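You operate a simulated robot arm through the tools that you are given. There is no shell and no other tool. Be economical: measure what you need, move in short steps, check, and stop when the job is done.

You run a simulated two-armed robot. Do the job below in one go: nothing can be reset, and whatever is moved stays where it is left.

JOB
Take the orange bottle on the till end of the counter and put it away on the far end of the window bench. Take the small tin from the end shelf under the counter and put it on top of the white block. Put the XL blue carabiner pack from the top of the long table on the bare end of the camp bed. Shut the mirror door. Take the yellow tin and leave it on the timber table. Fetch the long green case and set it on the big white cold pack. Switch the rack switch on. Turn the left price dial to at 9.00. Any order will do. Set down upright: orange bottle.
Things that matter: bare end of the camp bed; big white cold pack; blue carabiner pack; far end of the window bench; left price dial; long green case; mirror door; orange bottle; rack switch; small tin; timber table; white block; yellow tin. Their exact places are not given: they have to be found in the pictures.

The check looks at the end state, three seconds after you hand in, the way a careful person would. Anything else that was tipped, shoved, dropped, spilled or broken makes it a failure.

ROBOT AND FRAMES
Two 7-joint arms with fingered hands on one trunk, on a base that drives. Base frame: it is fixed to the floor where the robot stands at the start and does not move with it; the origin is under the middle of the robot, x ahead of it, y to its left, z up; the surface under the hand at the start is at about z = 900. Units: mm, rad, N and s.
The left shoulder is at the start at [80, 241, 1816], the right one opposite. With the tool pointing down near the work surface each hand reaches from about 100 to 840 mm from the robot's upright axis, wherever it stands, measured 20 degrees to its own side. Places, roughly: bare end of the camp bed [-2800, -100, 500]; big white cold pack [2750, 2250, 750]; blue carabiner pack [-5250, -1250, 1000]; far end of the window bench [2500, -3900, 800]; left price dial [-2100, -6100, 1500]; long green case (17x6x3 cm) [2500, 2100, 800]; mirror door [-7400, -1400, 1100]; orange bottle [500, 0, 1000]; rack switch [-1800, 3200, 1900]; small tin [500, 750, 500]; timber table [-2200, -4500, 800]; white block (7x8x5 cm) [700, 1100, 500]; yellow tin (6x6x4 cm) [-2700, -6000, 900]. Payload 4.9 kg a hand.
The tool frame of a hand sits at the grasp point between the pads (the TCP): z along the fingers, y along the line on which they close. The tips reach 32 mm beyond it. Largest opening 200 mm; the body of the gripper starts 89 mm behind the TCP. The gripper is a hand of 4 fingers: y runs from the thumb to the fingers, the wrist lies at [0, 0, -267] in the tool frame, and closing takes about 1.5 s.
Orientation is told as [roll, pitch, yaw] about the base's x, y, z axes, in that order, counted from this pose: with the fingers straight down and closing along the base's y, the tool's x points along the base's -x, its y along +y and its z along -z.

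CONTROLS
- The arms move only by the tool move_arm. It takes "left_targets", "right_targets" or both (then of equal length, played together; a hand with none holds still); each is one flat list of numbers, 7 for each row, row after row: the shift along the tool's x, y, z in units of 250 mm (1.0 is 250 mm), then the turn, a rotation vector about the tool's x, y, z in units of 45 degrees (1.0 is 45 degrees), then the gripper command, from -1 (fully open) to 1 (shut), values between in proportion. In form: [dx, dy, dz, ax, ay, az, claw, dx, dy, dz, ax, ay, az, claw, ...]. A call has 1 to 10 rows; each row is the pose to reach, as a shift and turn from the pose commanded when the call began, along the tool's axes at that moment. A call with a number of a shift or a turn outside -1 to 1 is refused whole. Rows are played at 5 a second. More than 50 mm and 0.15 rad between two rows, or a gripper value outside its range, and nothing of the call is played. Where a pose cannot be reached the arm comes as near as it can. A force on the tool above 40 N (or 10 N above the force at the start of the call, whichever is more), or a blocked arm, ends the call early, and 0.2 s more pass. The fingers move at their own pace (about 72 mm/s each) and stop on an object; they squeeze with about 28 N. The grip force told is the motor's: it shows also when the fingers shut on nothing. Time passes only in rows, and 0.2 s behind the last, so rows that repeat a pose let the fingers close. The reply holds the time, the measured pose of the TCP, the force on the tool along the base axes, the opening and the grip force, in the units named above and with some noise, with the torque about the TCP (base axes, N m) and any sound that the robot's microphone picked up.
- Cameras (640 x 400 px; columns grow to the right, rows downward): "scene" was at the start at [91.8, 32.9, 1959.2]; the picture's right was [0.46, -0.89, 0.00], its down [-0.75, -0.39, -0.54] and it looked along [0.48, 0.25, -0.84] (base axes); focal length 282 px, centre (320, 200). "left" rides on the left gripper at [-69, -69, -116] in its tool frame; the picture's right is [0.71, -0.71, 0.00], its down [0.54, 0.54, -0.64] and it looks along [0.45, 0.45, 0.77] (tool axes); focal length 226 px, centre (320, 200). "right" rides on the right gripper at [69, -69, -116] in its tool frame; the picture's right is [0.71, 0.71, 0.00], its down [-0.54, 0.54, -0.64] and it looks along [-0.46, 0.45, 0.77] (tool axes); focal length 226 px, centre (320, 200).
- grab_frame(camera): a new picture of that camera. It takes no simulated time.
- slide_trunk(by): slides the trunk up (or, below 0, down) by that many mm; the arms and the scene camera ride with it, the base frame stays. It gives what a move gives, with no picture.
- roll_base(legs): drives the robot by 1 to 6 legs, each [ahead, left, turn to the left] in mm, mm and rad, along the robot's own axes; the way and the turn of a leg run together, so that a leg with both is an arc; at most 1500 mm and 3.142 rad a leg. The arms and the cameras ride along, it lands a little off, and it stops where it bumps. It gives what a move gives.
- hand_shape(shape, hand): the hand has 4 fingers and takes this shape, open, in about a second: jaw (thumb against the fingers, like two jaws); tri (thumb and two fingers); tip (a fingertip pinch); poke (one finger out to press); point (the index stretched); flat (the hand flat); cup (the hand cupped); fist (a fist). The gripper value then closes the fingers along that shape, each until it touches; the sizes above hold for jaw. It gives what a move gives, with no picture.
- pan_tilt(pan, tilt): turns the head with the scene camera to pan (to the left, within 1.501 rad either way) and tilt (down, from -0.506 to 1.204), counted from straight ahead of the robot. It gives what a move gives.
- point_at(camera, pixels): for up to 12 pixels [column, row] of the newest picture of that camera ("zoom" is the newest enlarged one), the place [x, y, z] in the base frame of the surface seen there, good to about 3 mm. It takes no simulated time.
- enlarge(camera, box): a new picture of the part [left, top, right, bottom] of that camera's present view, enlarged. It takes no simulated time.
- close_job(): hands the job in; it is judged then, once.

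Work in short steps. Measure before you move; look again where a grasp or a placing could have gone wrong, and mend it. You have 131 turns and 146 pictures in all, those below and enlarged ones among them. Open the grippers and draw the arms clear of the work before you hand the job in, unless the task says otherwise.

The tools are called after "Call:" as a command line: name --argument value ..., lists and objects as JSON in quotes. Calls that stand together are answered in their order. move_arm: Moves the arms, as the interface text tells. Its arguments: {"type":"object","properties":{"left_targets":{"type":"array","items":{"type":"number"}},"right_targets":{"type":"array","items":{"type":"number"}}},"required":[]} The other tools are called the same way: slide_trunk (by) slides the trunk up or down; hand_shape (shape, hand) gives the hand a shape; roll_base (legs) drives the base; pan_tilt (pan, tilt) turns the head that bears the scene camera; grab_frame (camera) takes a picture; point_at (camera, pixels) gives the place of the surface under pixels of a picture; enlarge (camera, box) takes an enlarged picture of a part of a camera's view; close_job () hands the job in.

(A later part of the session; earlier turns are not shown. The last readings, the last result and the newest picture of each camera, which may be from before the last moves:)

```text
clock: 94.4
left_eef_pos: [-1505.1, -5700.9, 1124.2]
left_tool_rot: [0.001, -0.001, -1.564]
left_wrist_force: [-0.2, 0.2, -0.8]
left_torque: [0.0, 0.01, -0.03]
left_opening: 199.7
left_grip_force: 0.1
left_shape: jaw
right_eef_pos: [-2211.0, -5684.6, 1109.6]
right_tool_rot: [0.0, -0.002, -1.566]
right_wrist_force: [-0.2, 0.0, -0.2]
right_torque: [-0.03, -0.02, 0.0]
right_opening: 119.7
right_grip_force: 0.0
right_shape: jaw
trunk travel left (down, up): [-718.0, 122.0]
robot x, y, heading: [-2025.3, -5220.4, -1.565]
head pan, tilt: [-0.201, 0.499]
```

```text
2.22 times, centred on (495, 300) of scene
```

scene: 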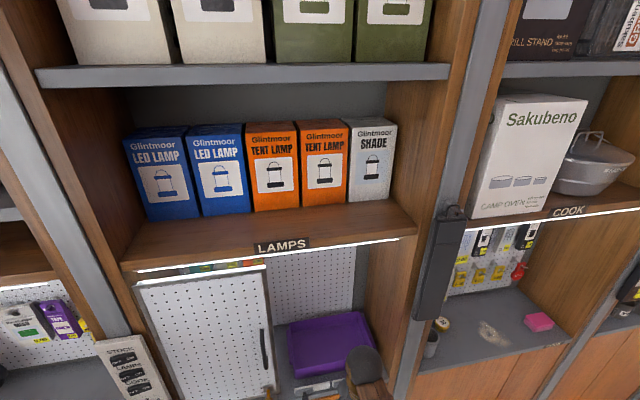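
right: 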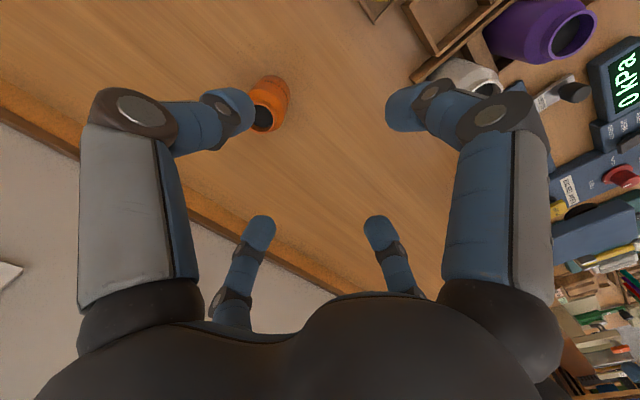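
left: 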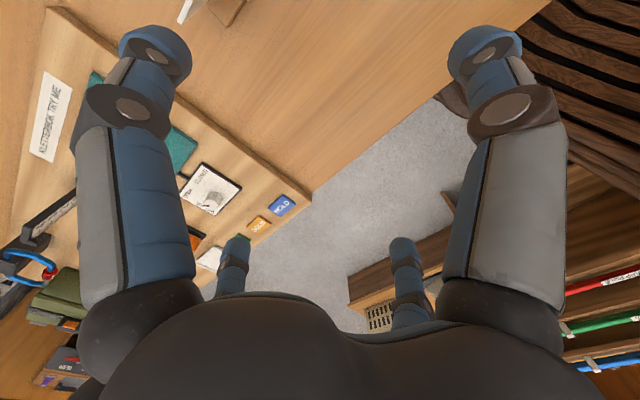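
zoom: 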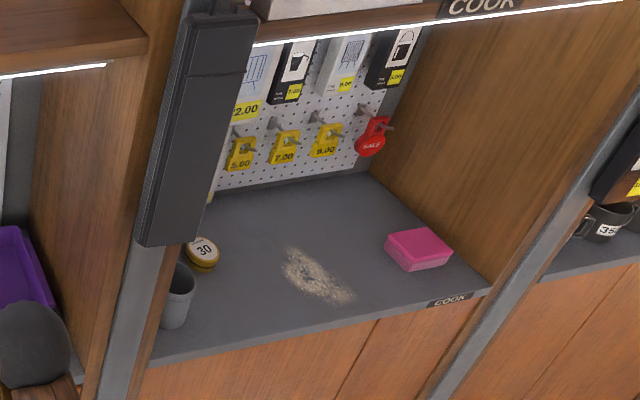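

The dials are likely under the LAMPS shelf, hidden from above. I lower the trunk 450 mm to see in.

Call:
slide_trunk --by -450

Call:
pan_tilt --pan -0.1 --tilt 0.1

Call:
grab_frame --camera "scene"

```text
refused: -450 is not a number from -400 to 400
```

```text
clock: 95.2
left_eef_pos: [-1505.7, -5700.7, 1124.5]
left_tool_rot: [0.001, 0.001, -1.564]
left_wrist_force: [1.0, 0.1, 0.3]
left_torque: [-0.04, 0.0, -0.01]
left_opening: 200.1
left_grip_force: 0.1
left_shape: jaw
right_eef_pos: [-2211.8, -5683.7, 1109.7]
right_tool_rot: [0.0, 0.0, -1.566]
right_wrist_force: [0.0, -0.3, 0.5]
right_torque: [0.0, 0.01, 0.03]
right_opening: 119.4
right_grip_force: 0.0
right_shape: jaw
trunk travel left (down, up): [-718.0, 122.0]
robot x, y, heading: [-2025.3, -5217.7, -1.568]
head pan, tilt: [-0.099, 0.099]
```

```text
116 pictures are left
```

scene: 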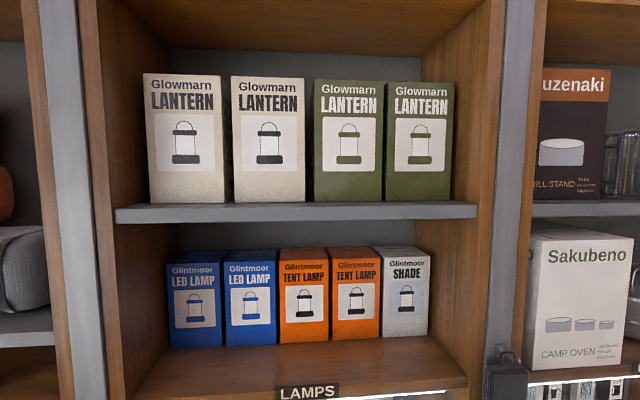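

Limit is 400 a call. I lower by 400 and look.

Call:
slide_trunk --by -400

Call:
pan_tilt --pan -0.1 --tilt 0.2

Call:
grab_frame --camera "scene"

```text
clock: 99.1
left_eef_pos: [-1505.1, -5700.7, 723.6]
left_tool_rot: [0.002, -0.002, -1.563]
left_wrist_force: [-0.2, 0.8, 0.2]
left_torque: [0.03, -0.02, 0.03]
left_opening: 199.8
left_grip_force: 0.1
left_shape: jaw
right_eef_pos: [-2210.2, -5682.5, 709.0]
right_tool_rot: [-0.001, 0.002, -1.566]
right_wrist_force: [-1.0, 0.2, 0.3]
right_torque: [0.03, -0.03, 0.02]
right_opening: 119.6
right_grip_force: 0.1
right_shape: jaw
trunk travel left (down, up): [-318.0, 522.0]
robot x, y, heading: [-2027.1, -5217.8, -1.565]
head pan, tilt: [-0.099, 0.099]
```

```text
clock: 99.7
left_eef_pos: [-1506.7, -5700.5, 724.1]
left_tool_rot: [0.0, -0.001, -1.565]
left_wrist_force: [1.2, -0.5, -0.6]
left_torque: [-0.01, 0.0, 0.04]
left_opening: 200.2
left_grip_force: 0.0
left_shape: jaw
right_eef_pos: [-2211.1, -5683.0, 709.1]
right_tool_rot: [0.0, 0.0, -1.565]
right_wrist_force: [-0.6, 1.4, -1.0]
right_torque: [0.01, -0.07, 0.0]
right_opening: 119.6
right_grip_force: 0.0
right_shape: jaw
trunk travel left (down, up): [-318.0, 522.0]
robot x, y, heading: [-2027.2, -5219.3, -1.564]
head pan, tilt: [-0.099, 0.201]
```

```text
115 pictures are left
```

scene: 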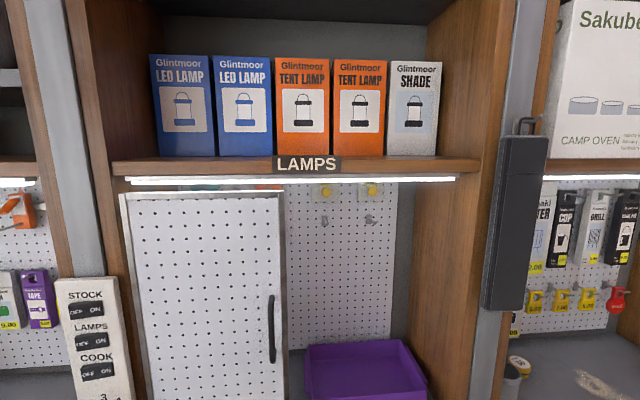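

Two small yellow dials at (325,192) and (372,190) on the back pegboard. I enlarge them and measure.

Call:
enlarge --camera "scene" --box '[288, 172, 408, 247]'

Call:
point_at --camera "scene" --pixels '[[325, 193], [372, 191], [280, 250], [325, 225], [300, 260], [270, 330], [460, 180], [120, 182], [325, 202]]'

```text
5.33 times, centred on (348, 210) of scene
```

zoom: 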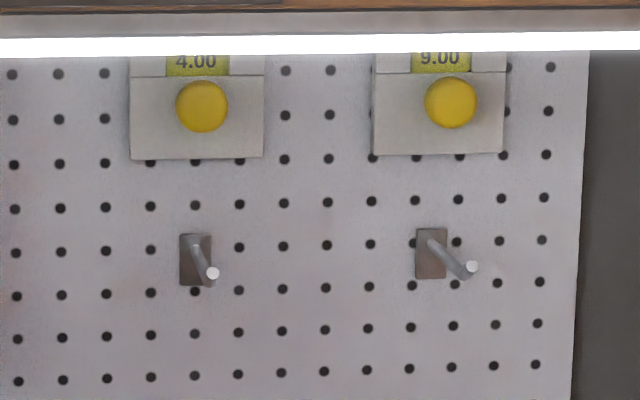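

```text
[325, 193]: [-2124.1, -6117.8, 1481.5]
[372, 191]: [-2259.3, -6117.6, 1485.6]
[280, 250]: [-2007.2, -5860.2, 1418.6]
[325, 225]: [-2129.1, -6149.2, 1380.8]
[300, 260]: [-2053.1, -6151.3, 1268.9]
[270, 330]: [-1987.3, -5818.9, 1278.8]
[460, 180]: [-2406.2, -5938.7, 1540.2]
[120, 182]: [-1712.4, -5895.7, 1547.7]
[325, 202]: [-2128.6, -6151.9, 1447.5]
```

The left dial knob is at about (−2124, −6118, 1481), shows 4.00; the shelf light is just above it, so I will come tilted from below with a fingertip pinch. I set the right hand to "tip", raise it 250 mm and pitch it forward 45°.

Call:
hand_shape --hand "right" --shape "tip"

Call:
move_arm --right_targets '[0, 0, -0.125, 0, -0.125, 0, -1, 0, 0, -0.25, 0, -0.25, 0, -1, 0, 0, -0.375, 0, -0.375, 0, -1, 0, 0, -0.5, 0, -0.5, 0, -1, 0, 0, -0.625, 0, -0.625, 0, -1, 0, 0, -0.75, 0, -0.75, 0, -1, 0, 0, -0.875, 0, -0.875, 0, -1, 0, 0, -1, 0, -1, 0, -1]'

Call:
move_arm --right_targets '[-0.09, 0, -0.09, 0, -0.125, 0, -1, -0.18, 0, -0.18, 0, -0.25, 0, -1, -0.27, 0, -0.27, 0, -0.375, 0, -1, -0.36, 0, -0.36, 0, -0.5, 0, -1, -0.45, 0, -0.45, 0, -0.625, 0, -1, -0.54, 0, -0.54, 0, -0.75, 0, -1, -0.63, 0, -0.63, 0, -0.875, 0, -1, -0.7, 0, -0.7, 0, -1, 0, -1]'

Call:
grab_frame --camera "scene"

```text
clock: 100.6
left_eef_pos: [-1505.7, -5701.3, 723.8]
left_tool_rot: [0.0, 0.0, -1.565]
left_wrist_force: [-0.6, 0.5, -0.8]
left_torque: [0.0, -0.02, 0.0]
left_opening: 199.9
left_grip_force: 0.1
left_shape: jaw
right_eef_pos: [-2213.0, -5683.7, 708.7]
right_tool_rot: [-0.002, 0.001, -1.566]
right_wrist_force: [-0.5, 0.0, -0.4]
right_torque: [-0.01, -0.02, 0.02]
right_opening: 199.9
right_grip_force: 0.1
right_shape: tip
trunk travel left (down, up): [-318.0, 522.0]
robot x, y, heading: [-2025.7, -5217.6, -1.567]
head pan, tilt: [-0.099, 0.201]
```

```text
clock: 102.4
left_eef_pos: [-1505.1, -5700.1, 722.8]
left_tool_rot: [0.001, 0.001, -1.565]
left_wrist_force: [0.2, -0.7, 0.2]
left_torque: [0.01, -0.02, 0.03]
left_opening: 199.9
left_grip_force: 0.1
left_shape: jaw
right_eef_pos: [-2188.8, -5742.9, 919.9]
right_tool_rot: [0.0, -0.785, -1.567]
right_wrist_force: [0.2, 0.3, 0.3]
right_torque: [0.0, -0.01, 0.0]
right_opening: 200.0
right_grip_force: 0.1
right_shape: tip
right hand out of reach, approached as far as the arm can: row 6, 7, 8
trunk travel left (down, up): [-318.0, 522.0]
robot x, y, heading: [-2023.9, -5217.4, -1.56]
head pan, tilt: [-0.099, 0.201]
```

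```text
clock: 104.2
left_eef_pos: [-1507.2, -5700.2, 723.3]
left_tool_rot: [0.0, -0.001, -1.563]
left_wrist_force: [-0.1, 0.1, 0.8]
left_torque: [0.01, -0.02, -0.01]
left_opening: 199.5
left_grip_force: 0.0
left_shape: jaw
right_eef_pos: [-2156.6, -5806.0, 1105.8]
right_tool_rot: [-3.06, -1.569, 1.495]
right_wrist_force: [0.9, -0.5, 0.5]
right_torque: [0.03, 0.0, 0.0]
right_opening: 199.9
right_grip_force: 0.1
right_shape: tip
right hand out of reach, approached as far as the arm can: row 1, 2, 3, 4, 5, 6, 7, 8
trunk travel left (down, up): [-318.0, 522.0]
robot x, y, heading: [-2024.7, -5217.3, -1.561]
head pan, tilt: [-0.099, 0.201]
```

```text
113 pictures are left
```

scene: 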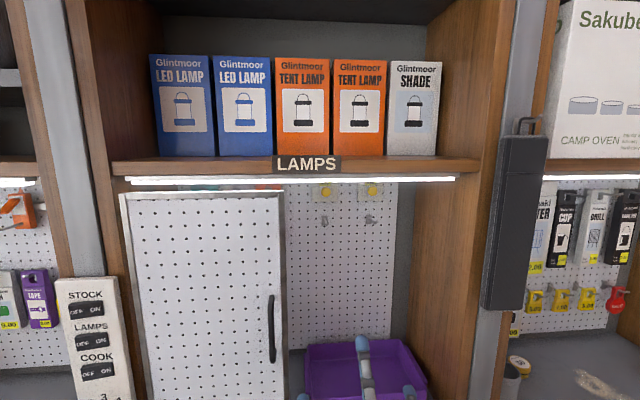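

The hand now points forward at z≈1106. I pitch it a further 35° up, moving up 150, forward 50 and a little toward the dial's x.

Call:
move_arm --right_targets '[-0.075, 0.016, 0.025, 0, -0.1, 0, -1, -0.15, 0.033, 0.05, 0, -0.2, 0, -1, -0.225, 0.05, 0.075, 0, -0.3, 0, -1, -0.3, 0.065, 0.1, 0, -0.4, 0, -1, -0.375, 0.08, 0.125, 0, -0.5, 0, -1, -0.45, 0.1, 0.15, 0, -0.6, 0, -1, -0.525, 0.115, 0.175, 0, -0.7, 0, -1, -0.6, 0.13, 0.2, 0, -0.78, 0, -1]'

Call:
pan_tilt --pan -0.1 --tilt 0.35

Call:
grab_frame --camera "scene"

Call:
grab_frame --camera "right"

```text
clock: 106.0
left_eef_pos: [-1506.9, -5701.5, 723.9]
left_tool_rot: [-0.001, 0.0, -1.566]
left_wrist_force: [-0.2, 0.2, 0.5]
left_torque: [-0.01, 0.0, -0.04]
left_opening: 200.0
left_grip_force: 0.0
left_shape: jaw
right_eef_pos: [-2127.0, -5856.1, 1253.6]
right_tool_rot: [3.139, -0.959, 1.576]
right_wrist_force: [-6.8, 1.1, -1.7]
right_torque: [-0.01, 0.14, -0.02]
right_opening: 198.9
right_grip_force: 0.0
right_shape: tip
trunk travel left (down, up): [-318.0, 522.0]
robot x, y, heading: [-2029.1, -5216.4, -1.564]
head pan, tilt: [-0.099, 0.201]
```

```text
clock: 106.7
left_eef_pos: [-1506.5, -5701.6, 724.1]
left_tool_rot: [0.0, 0.0, -1.564]
left_wrist_force: [-0.8, -0.4, -0.3]
left_torque: [-0.01, 0.0, 0.01]
left_opening: 199.9
left_grip_force: 0.0
left_shape: jaw
right_eef_pos: [-2126.8, -5856.9, 1255.5]
right_tool_rot: [3.142, -0.958, 1.577]
right_wrist_force: [-7.0, 0.2, -2.5]
right_torque: [0.03, 0.2, -0.03]
right_opening: 198.9
right_grip_force: 0.1
right_shape: tip
trunk travel left (down, up): [-318.0, 522.0]
robot x, y, heading: [-2024.5, -5216.3, -1.567]
head pan, tilt: [-0.099, 0.351]
```

```text
112 pictures are left
```

scene: 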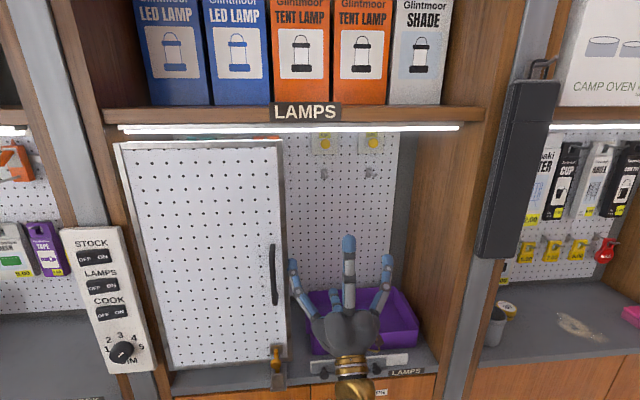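

```text
111 pictures are left
```

right: 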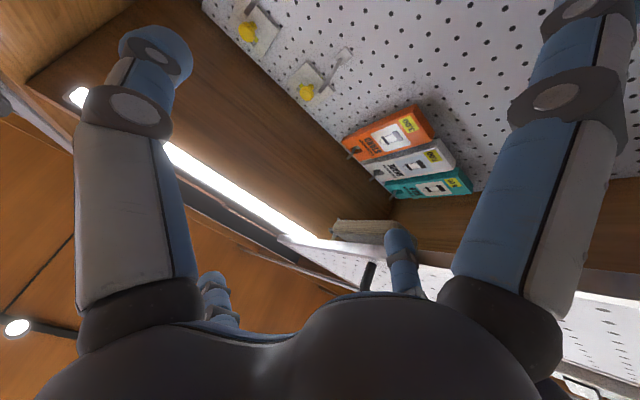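

A side finger presses lightly against the panel's handle side (force −7 N in x). I shift 30 mm away (−x) and close halfway to see how the pinch moves.

Call:
move_arm --right_targets '[0, -0.06, 0, 0, 0, 0, -1, 0, -0.12, 0, 0, 0, 0, -0.6, 0, -0.12, 0, 0, 0, 0, 0, 0, -0.12, 0, 0, 0, 0, 0.3, 0, -0.12, 0, 0, 0, 0, 0.3, 0, -0.12, 0, 0, 0, 0, 0.3]'

Call:
enlarge --camera "scene" --box '[220, 110, 480, 390]'

Call:
grab_frame --camera "right"

```text
clock: 108.1
left_eef_pos: [-1506.1, -5698.9, 722.9]
left_tool_rot: [0.0, -0.001, -1.564]
left_wrist_force: [0.1, 1.0, -0.1]
left_torque: [0.01, 0.03, 0.01]
left_opening: 199.8
left_grip_force: 0.0
left_shape: jaw
right_eef_pos: [-2154.5, -5857.4, 1255.3]
right_tool_rot: [-3.14, -0.958, 1.574]
right_wrist_force: [0.0, 0.3, 0.1]
right_torque: [0.01, 0.0, 0.01]
right_opening: 70.2
right_grip_force: 0.1
right_shape: tip
trunk travel left (down, up): [-318.0, 522.0]
robot x, y, heading: [-2025.5, -5222.5, -1.563]
head pan, tilt: [-0.099, 0.351]
```

```text
1.43 times, centred on (350, 250) of scene
```

zoom: 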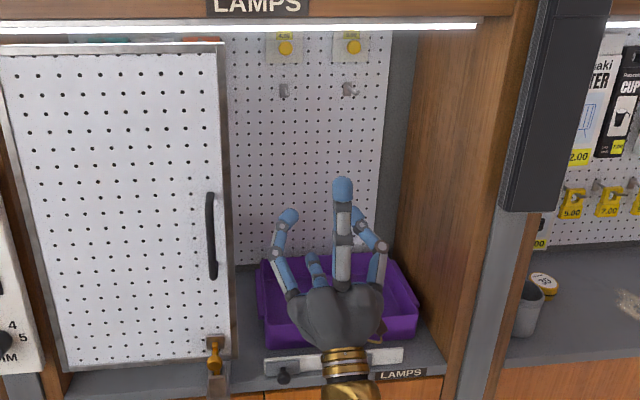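

```text
109 pictures are left
```

right: 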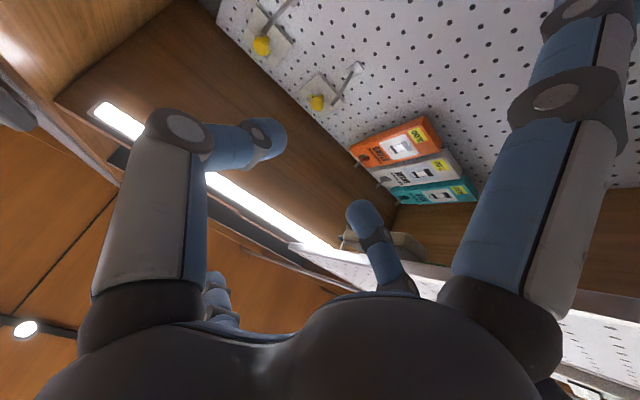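

In "tip" the other two fingers stay splayed and would hit the shelf, so I use "jaw" (a four-finger centring grip) tilted up 25°. I switch shape, level the tilt by 10°, and go up 130 mm and forward 60 mm with the fingers half closed.

Call:
hand_shape --hand "right" --shape "jaw"

Call:
move_arm --right_targets '[-0.058, 0, 0.1, 0, 0.045, 0, -0.5, -0.115, 0, 0.2, 0, 0.09, 0, 0, -0.173, 0, 0.3, 0, 0.135, 0, 0.3, -0.23, 0, 0.4, 0, 0.18, 0, 0.3, -0.288, 0, 0.495, 0, 0.222, 0, 0.3]'

Call:
enlarge --camera "scene" --box '[220, 110, 480, 390]'

```text
clock: 109.0
left_eef_pos: [-1506.3, -5700.5, 723.9]
left_tool_rot: [0.0, 0.001, -1.564]
left_wrist_force: [-0.3, -0.7, -0.5]
left_torque: [-0.01, 0.01, -0.03]
left_opening: 199.7
left_grip_force: 0.1
left_shape: jaw
right_eef_pos: [-2154.9, -5857.5, 1254.7]
right_tool_rot: [-3.141, -0.958, 1.578]
right_wrist_force: [0.7, 0.2, 0.5]
right_torque: [-0.01, 0.0, 0.01]
right_opening: 200.1
right_grip_force: 0.1
right_shape: jaw
trunk travel left (down, up): [-318.0, 522.0]
robot x, y, heading: [-2025.7, -5213.9, -1.568]
head pan, tilt: [-0.099, 0.351]
```

```text
clock: 110.2
left_eef_pos: [-1505.2, -5701.5, 721.3]
left_tool_rot: [0.001, 0.003, -1.563]
left_wrist_force: [-0.3, -0.4, 0.5]
left_torque: [-0.02, 0.02, 0.03]
left_opening: 200.1
left_grip_force: 0.1
left_shape: jaw
right_eef_pos: [-2153.5, -5917.3, 1384.7]
right_tool_rot: [-3.14, -1.135, 1.575]
right_wrist_force: [-0.2, 0.2, -0.5]
right_torque: [-0.04, -0.02, -0.01]
right_opening: 70.6
right_grip_force: 0.1
right_shape: jaw
trunk travel left (down, up): [-318.0, 522.0]
robot x, y, heading: [-2023.2, -5217.2, -1.566]
head pan, tilt: [-0.099, 0.351]
```

```text
1.43 times, centred on (350, 250) of scene
```

zoom: 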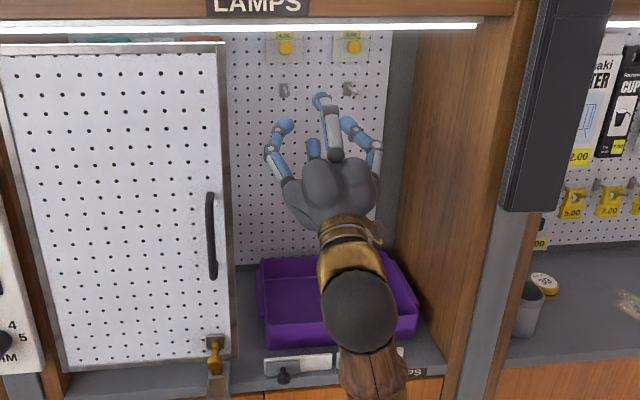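

Next I roll −45° about the dial's axis (to leave room for a clockwise sweep) and stage the fingers in front of the dial.

Call:
move_arm --right_targets '[-0.011, 0.005, 0.07, -0.06, 0, -0.13, 0.3, -0.023, 0.01, 0.14, -0.12, 0, -0.26, 0.3, -0.034, 0.015, 0.21, -0.18, 0, -0.388, 0.3, -0.045, 0.02, 0.28, -0.24, 0, -0.518, 0.3, -0.056, 0.025, 0.35, -0.3, 0, -0.647, 0.3, -0.068, 0.03, 0.42, -0.36, 0, -0.777, 0.3, -0.079, 0.034, 0.49, -0.423, 0, -0.906, 0.3]'

Call:
enlarge --camera "scene" --box '[220, 110, 480, 390]'

Call:
grab_frame --camera "right"

```text
clock: 111.8
left_eef_pos: [-1504.9, -5700.5, 724.3]
left_tool_rot: [0.0, 0.0, -1.565]
left_wrist_force: [1.2, 0.0, -0.7]
left_torque: [-0.03, -0.02, 0.03]
left_opening: 199.9
left_grip_force: 0.0
left_shape: jaw
right_eef_pos: [-2145.5, -6021.3, 1453.9]
right_tool_rot: [-1.97, -0.694, 0.589]
right_wrist_force: [0.8, 0.9, 0.5]
right_torque: [-0.02, -0.03, 0.02]
right_opening: 70.3
right_grip_force: 0.0
right_shape: jaw
trunk travel left (down, up): [-318.0, 522.0]
robot x, y, heading: [-2026.5, -5218.5, -1.567]
head pan, tilt: [-0.099, 0.351]
```

```text
1.43 times, centred on (350, 250) of scene
```

zoom: 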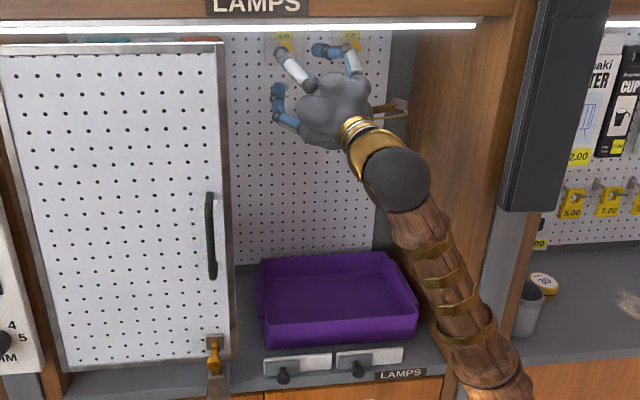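

```text
106 pictures are left
```

right: 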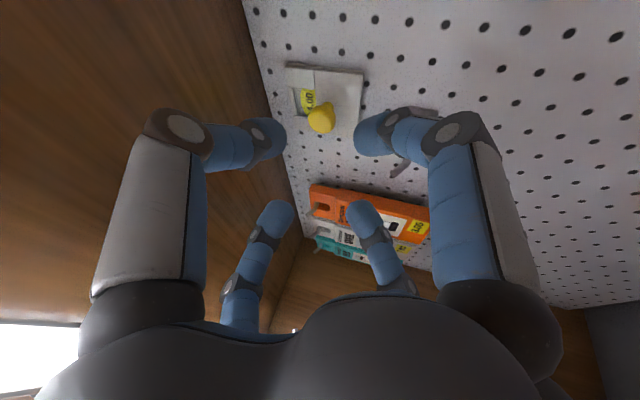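

The wrist camera sees the left dial at (321,117) with its label. I measure it precisely.

Call:
enlarge --camera "right" --box '[260, 50, 390, 150]'

Call:
point_at --camera "right" --pixels '[[318, 116], [328, 112], [345, 100], [310, 108], [325, 125], [308, 128], [300, 80], [360, 150]]'

```text
4.00 times, centred on (325, 100) of right
```

zoom: 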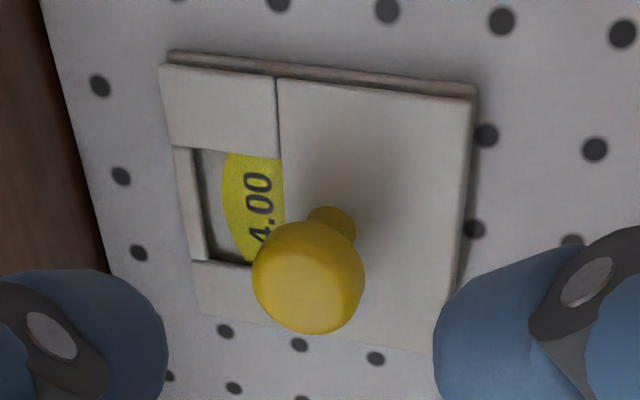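

```text
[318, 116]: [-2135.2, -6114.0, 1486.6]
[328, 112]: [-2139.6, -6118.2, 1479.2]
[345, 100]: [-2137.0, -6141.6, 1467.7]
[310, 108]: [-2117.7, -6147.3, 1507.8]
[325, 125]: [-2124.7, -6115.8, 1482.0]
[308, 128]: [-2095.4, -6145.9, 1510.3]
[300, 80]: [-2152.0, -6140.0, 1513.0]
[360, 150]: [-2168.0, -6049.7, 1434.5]
```

The label wheel sits in a window above the knob; knob centre about (−2127, −6122, 1482). I advance so that the fingertips surround the knob.

Call:
move_arm --right_targets '[0.017, -0.009, 0.11, 0, 0, 0, 0.3, 0.034, -0.018, 0.22, 0, 0, 0, 0.3, 0.051, -0.027, 0.334, 0, 0, 0, 0.3, 0.051, -0.027, 0.334, 0, 0, 0, 0.3]'

Call:
grab_frame --camera "right"

```text
clock: 112.8
left_eef_pos: [-1505.7, -5700.6, 723.8]
left_tool_rot: [0.0, -0.001, -1.565]
left_wrist_force: [1.0, 0.5, -0.9]
left_torque: [0.02, 0.02, -0.01]
left_opening: 199.9
left_grip_force: 0.1
left_shape: jaw
right_eef_pos: [-2133.4, -6102.4, 1477.5]
right_tool_rot: [-1.972, -0.695, 0.591]
right_wrist_force: [0.1, 0.5, 0.0]
right_torque: [-0.01, 0.0, 0.02]
right_opening: 70.2
right_grip_force: 0.1
right_shape: jaw
trunk travel left (down, up): [-318.0, 522.0]
robot x, y, heading: [-2030.8, -5220.6, -1.564]
head pan, tilt: [-0.099, 0.351]
```

```text
104 pictures are left
```

right: 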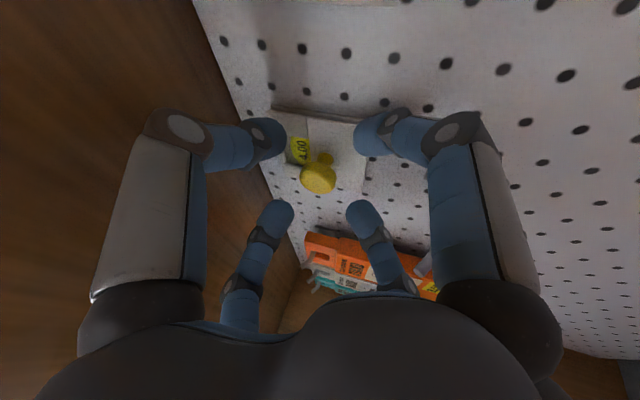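

The knob sits between the fingertips. I close on it.

Call:
move_arm --right_targets '[0, 0, 0, 0, 0, 0, 0.6, 0, 0, 0, 0, 0, 0, 1, 0, 0, 0, 0, 0, 0, 1, 0, 0, 0, 0, 0, 0, 1]'

Call:
grab_frame --camera "right"

```text
clock: 113.8
left_eef_pos: [-1505.2, -5701.7, 722.8]
left_tool_rot: [-0.001, 0.001, -1.563]
left_wrist_force: [0.0, -0.6, -0.7]
left_torque: [-0.01, -0.04, 0.0]
left_opening: 199.9
left_grip_force: 0.1
left_shape: jaw
right_eef_pos: [-2133.3, -6100.6, 1477.0]
right_tool_rot: [-1.972, -0.696, 0.59]
right_wrist_force: [1.0, -0.8, 0.5]
right_torque: [-0.19, -0.03, 0.1]
right_opening: 21.5
right_grip_force: 27.9
right_shape: jaw
trunk travel left (down, up): [-318.0, 522.0]
robot x, y, heading: [-2026.3, -5217.2, -1.567]
head pan, tilt: [-0.099, 0.351]
```

```text
103 pictures are left
```

right: 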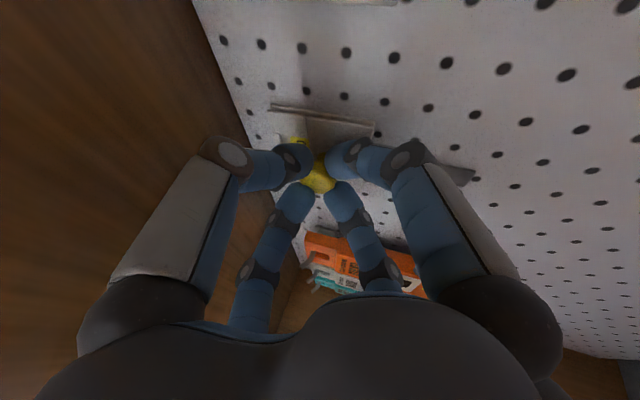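

It grips (21.5 mm). I turn 40° clockwise about the dial axis and read the label.

Call:
move_arm --right_targets '[0, 0.005, 0, 0.075, 0, 0.161, 1, -0.001, 0.01, 0, 0.15, 0, 0.322, 1, -0.003, 0.015, 0.001, 0.226, 0, 0.483, 1, -0.005, 0.02, 0.002, 0.301, 0, 0.644, 1, -0.008, 0.024, 0.004, 0.376, 0, 0.805, 1]'

Call:
enlarge --camera "scene" --box '[288, 112, 408, 187]'

Call:
enlarge --camera "right" --box '[250, 100, 410, 200]'

```text
clock: 115.0
left_eef_pos: [-1506.3, -5700.2, 724.1]
left_tool_rot: [0.0, 0.001, -1.565]
left_wrist_force: [-0.4, 0.3, -0.2]
left_torque: [-0.03, -0.01, 0.0]
left_opening: 200.0
left_grip_force: 0.0
left_shape: jaw
right_eef_pos: [-2127.4, -6099.5, 1473.3]
right_tool_rot: [-2.939, -1.124, 1.391]
right_wrist_force: [-1.5, 9.8, -6.6]
right_torque: [-0.49, 1.58, 0.96]
right_opening: 21.4
right_grip_force: 28.4
right_shape: jaw
trunk travel left (down, up): [-318.0, 522.0]
robot x, y, heading: [-2028.5, -5220.6, -1.568]
head pan, tilt: [-0.099, 0.351]
```

```text
5.33 times, centred on (348, 150) of scene
```

zoom: 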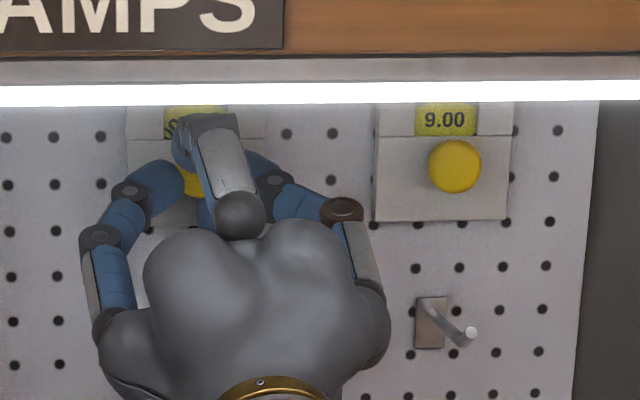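

```text
4.00 times, centred on (330, 150) of right
```

zoom: 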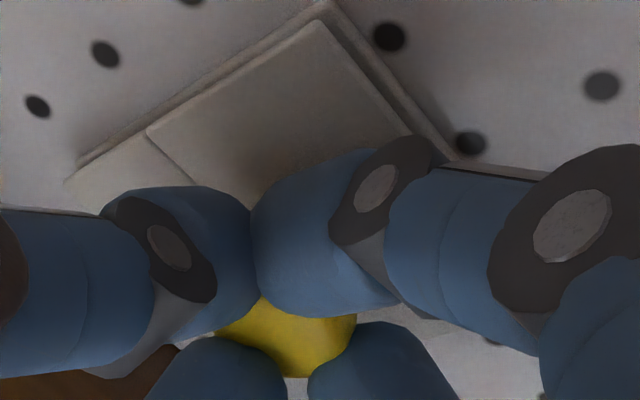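

The label wheel seems to have moved. I open and back off a little to read it.

Call:
move_arm --right_targets '[0, 0, 0, 0, 0, 0, 0.5, 0, 0, 0, 0, 0, 0, 0.3, 0, 0, -0.15, 0, 0, 0, 0.3, 0, 0, -0.3, 0, 0, 0, 0.3]'

Call:
enlarge --camera "right" --box '[240, 50, 400, 150]'

```text
clock: 116.0
left_eef_pos: [-1505.9, -5700.3, 723.8]
left_tool_rot: [-0.002, 0.0, -1.564]
left_wrist_force: [-0.2, -0.1, 0.5]
left_torque: [-0.05, 0.0, -0.01]
left_opening: 200.0
left_grip_force: 0.1
left_shape: jaw
right_eef_pos: [-2129.8, -6032.3, 1441.6]
right_tool_rot: [-2.94, -1.125, 1.393]
right_wrist_force: [-2.4, -1.1, -0.2]
right_torque: [-0.06, 0.1, -0.09]
right_opening: 69.8
right_grip_force: 0.1
right_shape: jaw
trunk travel left (down, up): [-318.0, 522.0]
robot x, y, heading: [-2024.4, -5215.7, -1.563]
head pan, tilt: [-0.099, 0.351]
```

```text
4.00 times, centred on (320, 100) of right
```

zoom: 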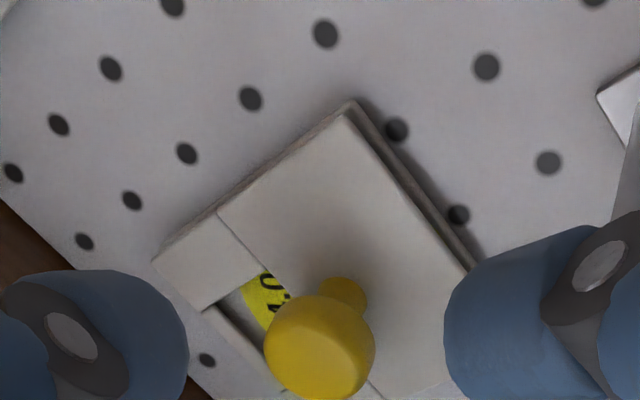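

The knob hides the label in that camera; I read it with the scene camera.

Call:
enlarge --camera "scene" --box '[300, 112, 380, 162]'

```text
8.00 times, centred on (340, 137) of scene
```

zoom: 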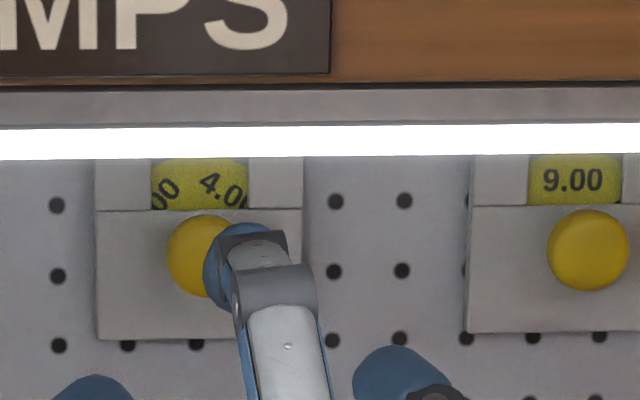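

The wheel turned about 22° clockwise (4.00 moved right). I rotate the hand back, re-engage, grip again.

Call:
move_arm --right_targets '[0, 0, 0, -0.07, 0, -0.151, 0.3, 0, -0.005, 0, -0.141, 0, -0.302, 0.3, 0, -0.01, 0, -0.211, 0, -0.453, 0.3, 0, -0.02, 0, -0.282, 0, -0.604, 0.3, 0, -0.029, 0, -0.352, 0, -0.755, 0.3, 0, -0.029, 0, -0.423, 0, -0.906, 0.3, -0.001, -0.029, 0.16, -0.423, 0, -0.906, 0.3, -0.003, -0.029, 0.314, -0.423, 0, -0.906, 0.3, -0.003, -0.029, 0.314, -0.423, 0, -0.906, 1, -0.003, -0.029, 0.314, -0.423, 0, -0.906, 1]'

Call:
move_arm --right_targets '[0, 0, 0, 0, 0, 0, 1, 0, 0.005, 0, 0.075, 0, 0.161, 1, -0.001, 0.01, 0, 0.15, 0, 0.322, 1, -0.003, 0.015, 0.001, 0.226, 0, 0.483, 1, -0.005, 0.02, 0.002, 0.301, 0, 0.644, 1, -0.008, 0.024, 0.004, 0.376, 0, 0.805, 1, -0.01, 0.027, 0.005, 0.42, 0, 0.9, 1]'

Call:
enlarge --camera "scene" --box '[300, 112, 380, 162]'

```text
clock: 118.2
left_eef_pos: [-1505.8, -5700.0, 724.0]
left_tool_rot: [0.002, 0.001, -1.565]
left_wrist_force: [1.1, -0.4, -0.1]
left_torque: [-0.01, 0.0, -0.01]
left_opening: 199.7
left_grip_force: 0.0
left_shape: jaw
right_eef_pos: [-2133.9, -6101.9, 1477.7]
right_tool_rot: [-1.913, -0.621, 0.555]
right_wrist_force: [0.1, 0.2, 1.4]
right_torque: [-0.12, -0.02, 0.07]
right_opening: 22.0
right_grip_force: 22.1
right_shape: jaw
trunk travel left (down, up): [-318.0, 522.0]
robot x, y, heading: [-2026.0, -5219.6, -1.566]
head pan, tilt: [-0.099, 0.351]
```

```text
clock: 119.8
left_eef_pos: [-1506.3, -5698.4, 724.2]
left_tool_rot: [0.0, 0.0, -1.565]
left_wrist_force: [-0.9, -0.5, 1.2]
left_torque: [0.01, 0.0, -0.01]
left_opening: 199.8
left_grip_force: 0.1
left_shape: jaw
right_eef_pos: [-2128.5, -6102.1, 1472.8]
right_tool_rot: [-2.928, -1.124, 1.381]
right_wrist_force: [-1.4, 11.3, -8.7]
right_torque: [-0.12, 1.88, 1.17]
right_opening: 21.4
right_grip_force: 28.3
right_shape: jaw
trunk travel left (down, up): [-318.0, 522.0]
robot x, y, heading: [-2029.5, -5219.9, -1.57]
head pan, tilt: [-0.099, 0.351]
```

```text
8.00 times, centred on (340, 137) of scene
```

zoom: 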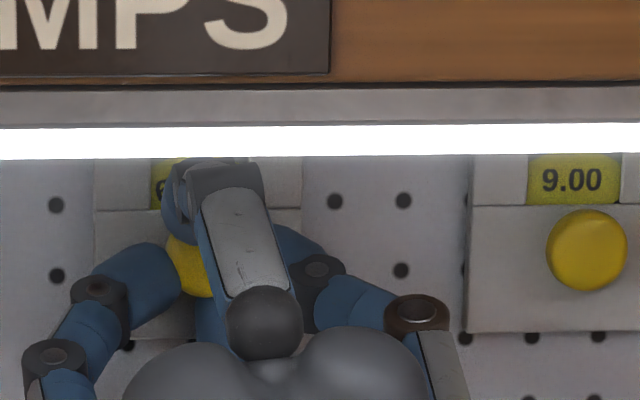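

A "6" is coming into the window, so clockwise goes up. Another stroke: release, rotate back, regrip, turn 40°.

Call:
move_arm --right_targets '[0, 0, 0, 0, 0, 0, 0.3, 0, 0, 0, 0, 0, 0, 0.3, 0, 0, -0.15, 0, 0, 0, 0.3, 0, 0, -0.3, 0, 0, 0, 0.3, -0.007, -0.02, -0.298, -0.07, 0, -0.151, 0.3, -0.015, -0.04, -0.296, -0.141, 0, -0.302, 0.3, -0.022, -0.06, -0.294, -0.211, 0, -0.453, 0.3, -0.03, -0.08, -0.292, -0.282, 0, -0.604, 0.3, -0.038, -0.1, -0.29, -0.352, 0, -0.755, 0.3, -0.045, -0.117, -0.287, -0.423, 0, -0.906, 0.3]'

Call:
enlarge --camera "scene" --box '[300, 112, 380, 162]'

Call:
move_arm --right_targets '[0, 0, 0.16, 0, 0, 0, 0.3, 0, 0, 0.312, 0, 0, 0, 0.3, 0, 0, 0.312, 0, 0, 0, 1, 0, 0, 0.312, 0, 0, 0, 1, 0, 0, 0.312, 0, 0, 0, 1, 0, 0.005, 0.312, 0.075, 0, 0.161, 1, -0.001, 0.01, 0.312, 0.15, 0, 0.322, 1, -0.003, 0.015, 0.313, 0.226, 0, 0.483, 1, -0.005, 0.02, 0.314, 0.301, 0, 0.644, 1, -0.008, 0.024, 0.316, 0.376, 0, 0.805, 1]'

Call:
move_arm --right_targets '[0, 0, 0, 0, 0, 0, 0.3, 0, 0, 0, 0, 0, 0, 0.3, 0, 0, -0.15, 0, 0, 0, 0.3, 0, 0, -0.3, 0, 0, 0, 0.3, -0.007, -0.02, -0.298, -0.07, 0, -0.151, 0.3, -0.015, -0.04, -0.296, -0.141, 0, -0.302, 0.3, -0.022, -0.06, -0.294, -0.211, 0, -0.453, 0.3, -0.03, -0.08, -0.292, -0.282, 0, -0.604, 0.3, -0.038, -0.1, -0.29, -0.352, 0, -0.755, 0.3, -0.045, -0.117, -0.287, -0.376, 0, -0.805, 0.3]'

Call:
enlarge --camera "scene" --box '[300, 112, 380, 162]'

```text
clock: 122.0
left_eef_pos: [-1506.9, -5700.1, 723.5]
left_tool_rot: [0.0, 0.0, -1.564]
left_wrist_force: [-0.3, 0.6, -0.8]
left_torque: [-0.03, -0.02, -0.01]
left_opening: 200.0
left_grip_force: 0.1
left_shape: jaw
right_eef_pos: [-2158.7, -6033.1, 1454.8]
right_tool_rot: [-1.908, -0.616, 0.552]
right_wrist_force: [-0.2, 0.6, 1.2]
right_torque: [0.02, -0.02, 0.01]
right_opening: 69.7
right_grip_force: 0.1
right_shape: jaw
trunk travel left (down, up): [-318.0, 522.0]
robot x, y, heading: [-2025.4, -5220.6, -1.568]
head pan, tilt: [-0.099, 0.351]
```

```text
8.00 times, centred on (340, 137) of scene
```

zoom: 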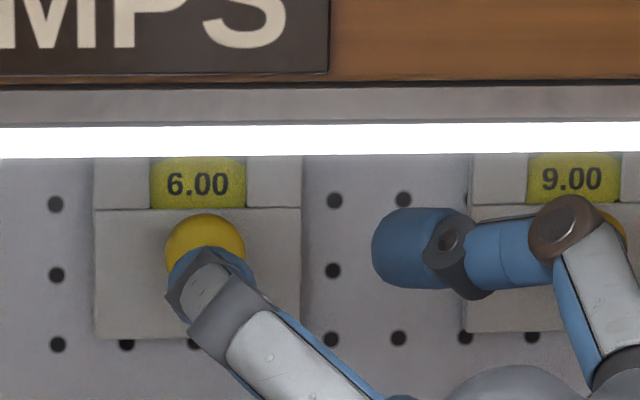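

```text
clock: 124.2
left_eef_pos: [-1504.6, -5698.8, 722.9]
left_tool_rot: [-0.002, -0.002, -1.565]
left_wrist_force: [-0.2, 0.6, -0.4]
left_torque: [0.04, 0.0, -0.03]
left_opening: 200.0
left_grip_force: 0.0
left_shape: jaw
right_eef_pos: [-2126.0, -6099.9, 1475.6]
right_tool_rot: [-2.737, -1.095, 1.211]
right_wrist_force: [6.0, 1.9, 13.9]
right_torque: [-0.37, 0.15, 0.25]
right_opening: 23.6
right_grip_force: 27.8
right_shape: jaw
trunk travel left (down, up): [-318.0, 522.0]
robot x, y, heading: [-2026.3, -5221.2, -1.563]
head pan, tilt: [-0.099, 0.351]
```

```text
clock: 126.4
left_eef_pos: [-1505.7, -5700.1, 723.8]
left_tool_rot: [0.001, 0.001, -1.563]
left_wrist_force: [-0.1, -0.3, -0.1]
left_torque: [0.03, -0.01, 0.01]
left_opening: 200.1
left_grip_force: 0.2
left_shape: jaw
right_eef_pos: [-2161.1, -6035.9, 1459.2]
right_tool_rot: [-1.908, -0.616, 0.552]
right_wrist_force: [-0.3, -0.1, 0.0]
right_torque: [-0.02, 0.0, 0.01]
right_opening: 69.7
right_grip_force: 0.0
right_shape: jaw
trunk travel left (down, up): [-318.0, 522.0]
robot x, y, heading: [-2027.4, -5216.6, -1.561]
head pan, tilt: [-0.099, 0.351]
```

```text
8.00 times, centred on (340, 137) of scene
```

zoom: 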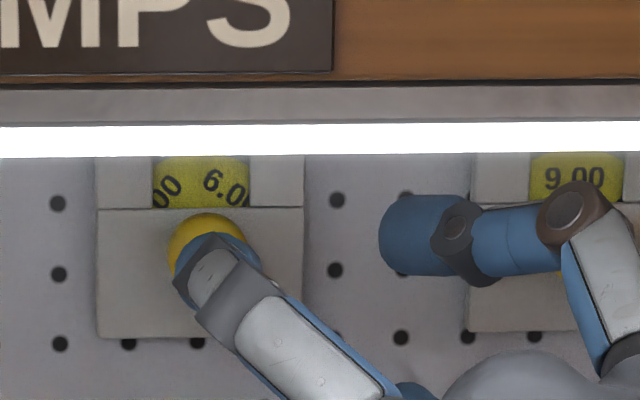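

6.00 has moved half a step on; spacing is about 45–50°, each stroke gives ~25°. Another stroke with a small position correction.

Call:
move_arm --right_targets '[0, 0.017, 0.15, 0, 0, 0, 0.3, 0, 0.017, 0.304, 0, 0, 0, 0.3, 0, 0.017, 0.304, 0, 0, 0, 1, 0, 0.017, 0.304, 0, 0, 0, 1, 0, 0.017, 0.304, 0, 0, 0, 1, 0, 0.022, 0.304, 0.075, 0, 0.161, 1, -0.001, 0.027, 0.304, 0.15, 0, 0.322, 1, -0.003, 0.032, 0.305, 0.226, 0, 0.483, 1, -0.005, 0.037, 0.306, 0.301, 0, 0.644, 1, -0.008, 0.041, 0.308, 0.376, 0, 0.805, 1]'

Call:
move_arm --right_targets '[0, 0, 0, 0, 0, 0, 0.3, 0, 0, 0, 0, 0, 0, 0.3, 0, 0, -0.15, 0, 0, 0, 0.3, 0, 0, -0.3, 0, 0, 0, 0.3, -0.007, -0.02, -0.298, -0.07, 0, -0.151, 0.3, -0.015, -0.04, -0.296, -0.141, 0, -0.302, 0.3, -0.022, -0.06, -0.294, -0.211, 0, -0.453, 0.3, -0.03, -0.08, -0.292, -0.282, 0, -0.604, 0.3, -0.038, -0.1, -0.29, -0.352, 0, -0.755, 0.3, -0.045, -0.117, -0.287, -0.376, 0, -0.805, 0.3]'

Call:
enlarge --camera "scene" --box '[300, 112, 380, 162]'

```text
clock: 128.6
left_eef_pos: [-1505.0, -5699.5, 721.8]
left_tool_rot: [-0.002, -0.003, -1.565]
left_wrist_force: [0.4, -0.3, 0.4]
left_torque: [0.03, 0.0, 0.01]
left_opening: 200.1
left_grip_force: 0.0
left_shape: jaw
right_eef_pos: [-2125.5, -6100.4, 1476.5]
right_tool_rot: [-2.74, -1.096, 1.213]
right_wrist_force: [4.5, 0.7, 12.9]
right_torque: [-0.44, 0.33, 0.26]
right_opening: 23.6
right_grip_force: 27.9
right_shape: jaw
trunk travel left (down, up): [-318.0, 522.0]
robot x, y, heading: [-2024.9, -5216.7, -1.568]
head pan, tilt: [-0.099, 0.351]
```

```text
clock: 130.8
left_eef_pos: [-1505.7, -5699.8, 723.2]
left_tool_rot: [0.0, -0.001, -1.563]
left_wrist_force: [-0.4, 0.0, 0.6]
left_torque: [-0.01, 0.02, 0.03]
left_opening: 199.8
left_grip_force: 0.0
left_shape: jaw
right_eef_pos: [-2158.6, -6035.1, 1458.0]
right_tool_rot: [-1.906, -0.614, 0.551]
right_wrist_force: [-0.1, 0.9, 0.0]
right_torque: [-0.01, -0.02, 0.0]
right_opening: 69.8
right_grip_force: 0.0
right_shape: jaw
trunk travel left (down, up): [-318.0, 522.0]
robot x, y, heading: [-2025.5, -5219.3, -1.565]
head pan, tilt: [-0.099, 0.351]
```

```text
8.00 times, centred on (340, 137) of scene
```

zoom: 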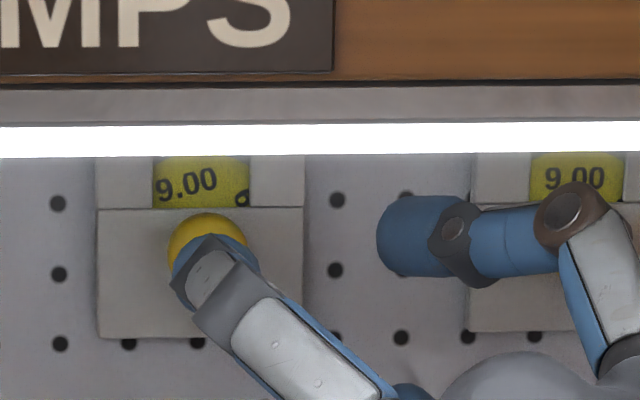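

9.00 is nearly centred, ~14° short. I do one shorter stroke of 30°.

Call:
move_arm --right_targets '[0, 0.012, 0.15, 0, 0, 0, 0.3, 0, 0.012, 0.304, 0, 0, 0, 0.3, 0, 0.012, 0.304, 0, 0, 0, 1, 0, 0.012, 0.304, 0, 0, 0, 1, 0, 0.012, 0.304, 0, 0, 0, 1, 0, 0.017, 0.304, 0.075, 0, 0.161, 1, -0.001, 0.022, 0.304, 0.15, 0, 0.322, 1, -0.003, 0.027, 0.305, 0.226, 0, 0.483, 1, -0.005, 0.031, 0.306, 0.282, 0, 0.604, 1, -0.005, 0.031, 0.306, 0.282, 0, 0.604, 1]'

Call:
move_arm --right_targets '[0, 0, 0, 0, 0, 0, 0.3, 0, 0, 0, 0, 0, 0, 0.3, 0, 0, -0.15, 0, 0, 0, 0.3, 0, 0, -0.3, 0, 0, 0, 0.3, -0.007, -0.02, -0.298, -0.07, 0, -0.151, 0.3, -0.015, -0.04, -0.296, -0.141, 0, -0.302, 0.3, -0.022, -0.06, -0.294, -0.211, 0, -0.453, 0.3, -0.03, -0.07, -0.292, -0.282, 0, -0.604, 0.3]'

Call:
enlarge --camera "scene" --box '[300, 112, 380, 162]'

```text
clock: 133.0
left_eef_pos: [-1504.4, -5700.1, 724.7]
left_tool_rot: [-0.001, 0.0, -1.563]
left_wrist_force: [0.2, -0.5, -0.4]
left_torque: [0.0, 0.02, -0.02]
left_opening: 200.1
left_grip_force: 0.1
left_shape: jaw
right_eef_pos: [-2126.7, -6098.7, 1475.5]
right_tool_rot: [-2.427, -1.014, 0.944]
right_wrist_force: [5.0, 5.6, 10.9]
right_torque: [-0.55, 0.08, 0.36]
right_opening: 23.1
right_grip_force: 28.1
right_shape: jaw
trunk travel left (down, up): [-318.0, 522.0]
robot x, y, heading: [-2027.6, -5224.4, -1.568]
head pan, tilt: [-0.099, 0.351]
```

```text
clock: 134.8
left_eef_pos: [-1506.0, -5700.7, 724.0]
left_tool_rot: [0.001, 0.0, -1.564]
left_wrist_force: [-0.7, -0.2, 0.1]
left_torque: [0.02, 0.01, 0.0]
left_opening: 199.9
left_grip_force: 0.1
left_shape: jaw
right_eef_pos: [-2154.0, -6032.7, 1457.4]
right_tool_rot: [-1.908, -0.616, 0.551]
right_wrist_force: [-0.3, 1.3, 0.2]
right_torque: [-0.01, 0.01, 0.01]
right_opening: 69.8
right_grip_force: 0.1
right_shape: jaw
trunk travel left (down, up): [-318.0, 522.0]
robot x, y, heading: [-2026.9, -5218.5, -1.568]
head pan, tilt: [-0.099, 0.351]
```

```text
8.00 times, centred on (340, 137) of scene
```

zoom: 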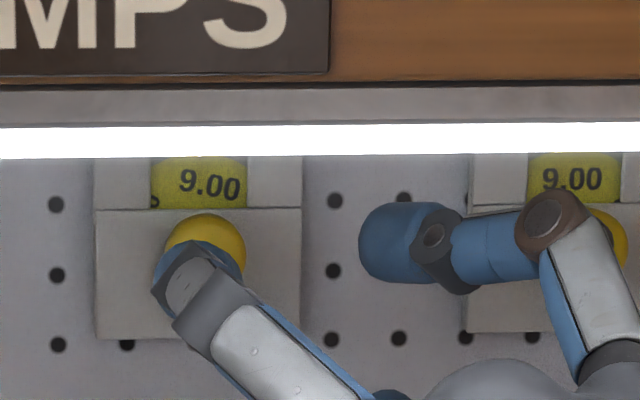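

Now ~8° past centre. I regrip and turn back ~14° (allowing for the slip seen).

Call:
move_arm --right_targets '[0.017, -0.006, 0.15, 0, 0, 0, 0.3, 0.017, -0.006, 0.3, 0, 0, 0, 0.3, 0.017, -0.006, 0.3, 0, 0, 0, 1, 0.017, -0.006, 0.3, 0, 0, 0, 1, 0.017, -0.006, 0.3, 0, 0, 0, 1, 0.017, -0.01, 0.3, -0.066, 0, -0.141, 1, 0.017, -0.015, 0.3, -0.132, 0, -0.282, 1, 0.017, -0.015, 0.3, -0.132, 0, -0.282, 1]'

Call:
move_arm --right_targets '[0, 0, 0, 0, 0, 0, 0.3, 0, 0, 0, 0, 0, 0, 0.3, 0, 0, -0.15, 0, 0, 0, 0.3, 0, 0, -0.3, 0, 0, 0, 0.3, 0, 0, -0.3, 0.06, 0, 0.14, 0.3, 0, 0, -0.3, 0.132, 0, 0.282, 0.3]'

Call:
enlarge --camera "scene" --box '[300, 112, 380, 162]'

```text
clock: 136.6
left_eef_pos: [-1504.4, -5699.2, 723.9]
left_tool_rot: [-0.001, -0.002, -1.565]
left_wrist_force: [0.2, -0.2, 0.5]
left_torque: [0.01, -0.01, 0.01]
left_opening: 200.0
left_grip_force: 0.1
left_shape: jaw
right_eef_pos: [-2131.9, -6099.6, 1479.8]
right_tool_rot: [-1.775, -0.4, 0.488]
right_wrist_force: [7.5, 6.4, 8.6]
right_torque: [0.99, -0.78, 0.01]
right_opening: 24.0
right_grip_force: 27.4
right_shape: jaw
trunk travel left (down, up): [-318.0, 522.0]
robot x, y, heading: [-2021.5, -5217.8, -1.565]
head pan, tilt: [-0.099, 0.351]
```

```text
clock: 138.0
left_eef_pos: [-1505.9, -5701.9, 723.1]
left_tool_rot: [0.0, 0.002, -1.564]
left_wrist_force: [1.0, 0.2, -0.2]
left_torque: [0.01, 0.05, -0.02]
left_opening: 199.8
left_grip_force: 0.1
left_shape: jaw
right_eef_pos: [-2163.8, -6034.6, 1464.7]
right_tool_rot: [-1.909, -0.618, 0.55]
right_wrist_force: [0.1, 0.2, 1.3]
right_torque: [0.0, 0.03, -0.01]
right_opening: 69.9
right_grip_force: 0.1
right_shape: jaw
trunk travel left (down, up): [-318.0, 522.0]
robot x, y, heading: [-2023.4, -5219.0, -1.565]
head pan, tilt: [-0.099, 0.351]
```

```text
8.00 times, centred on (340, 137) of scene
```

zoom: 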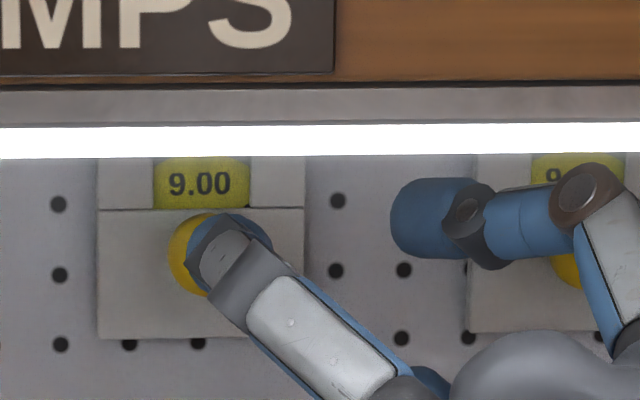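

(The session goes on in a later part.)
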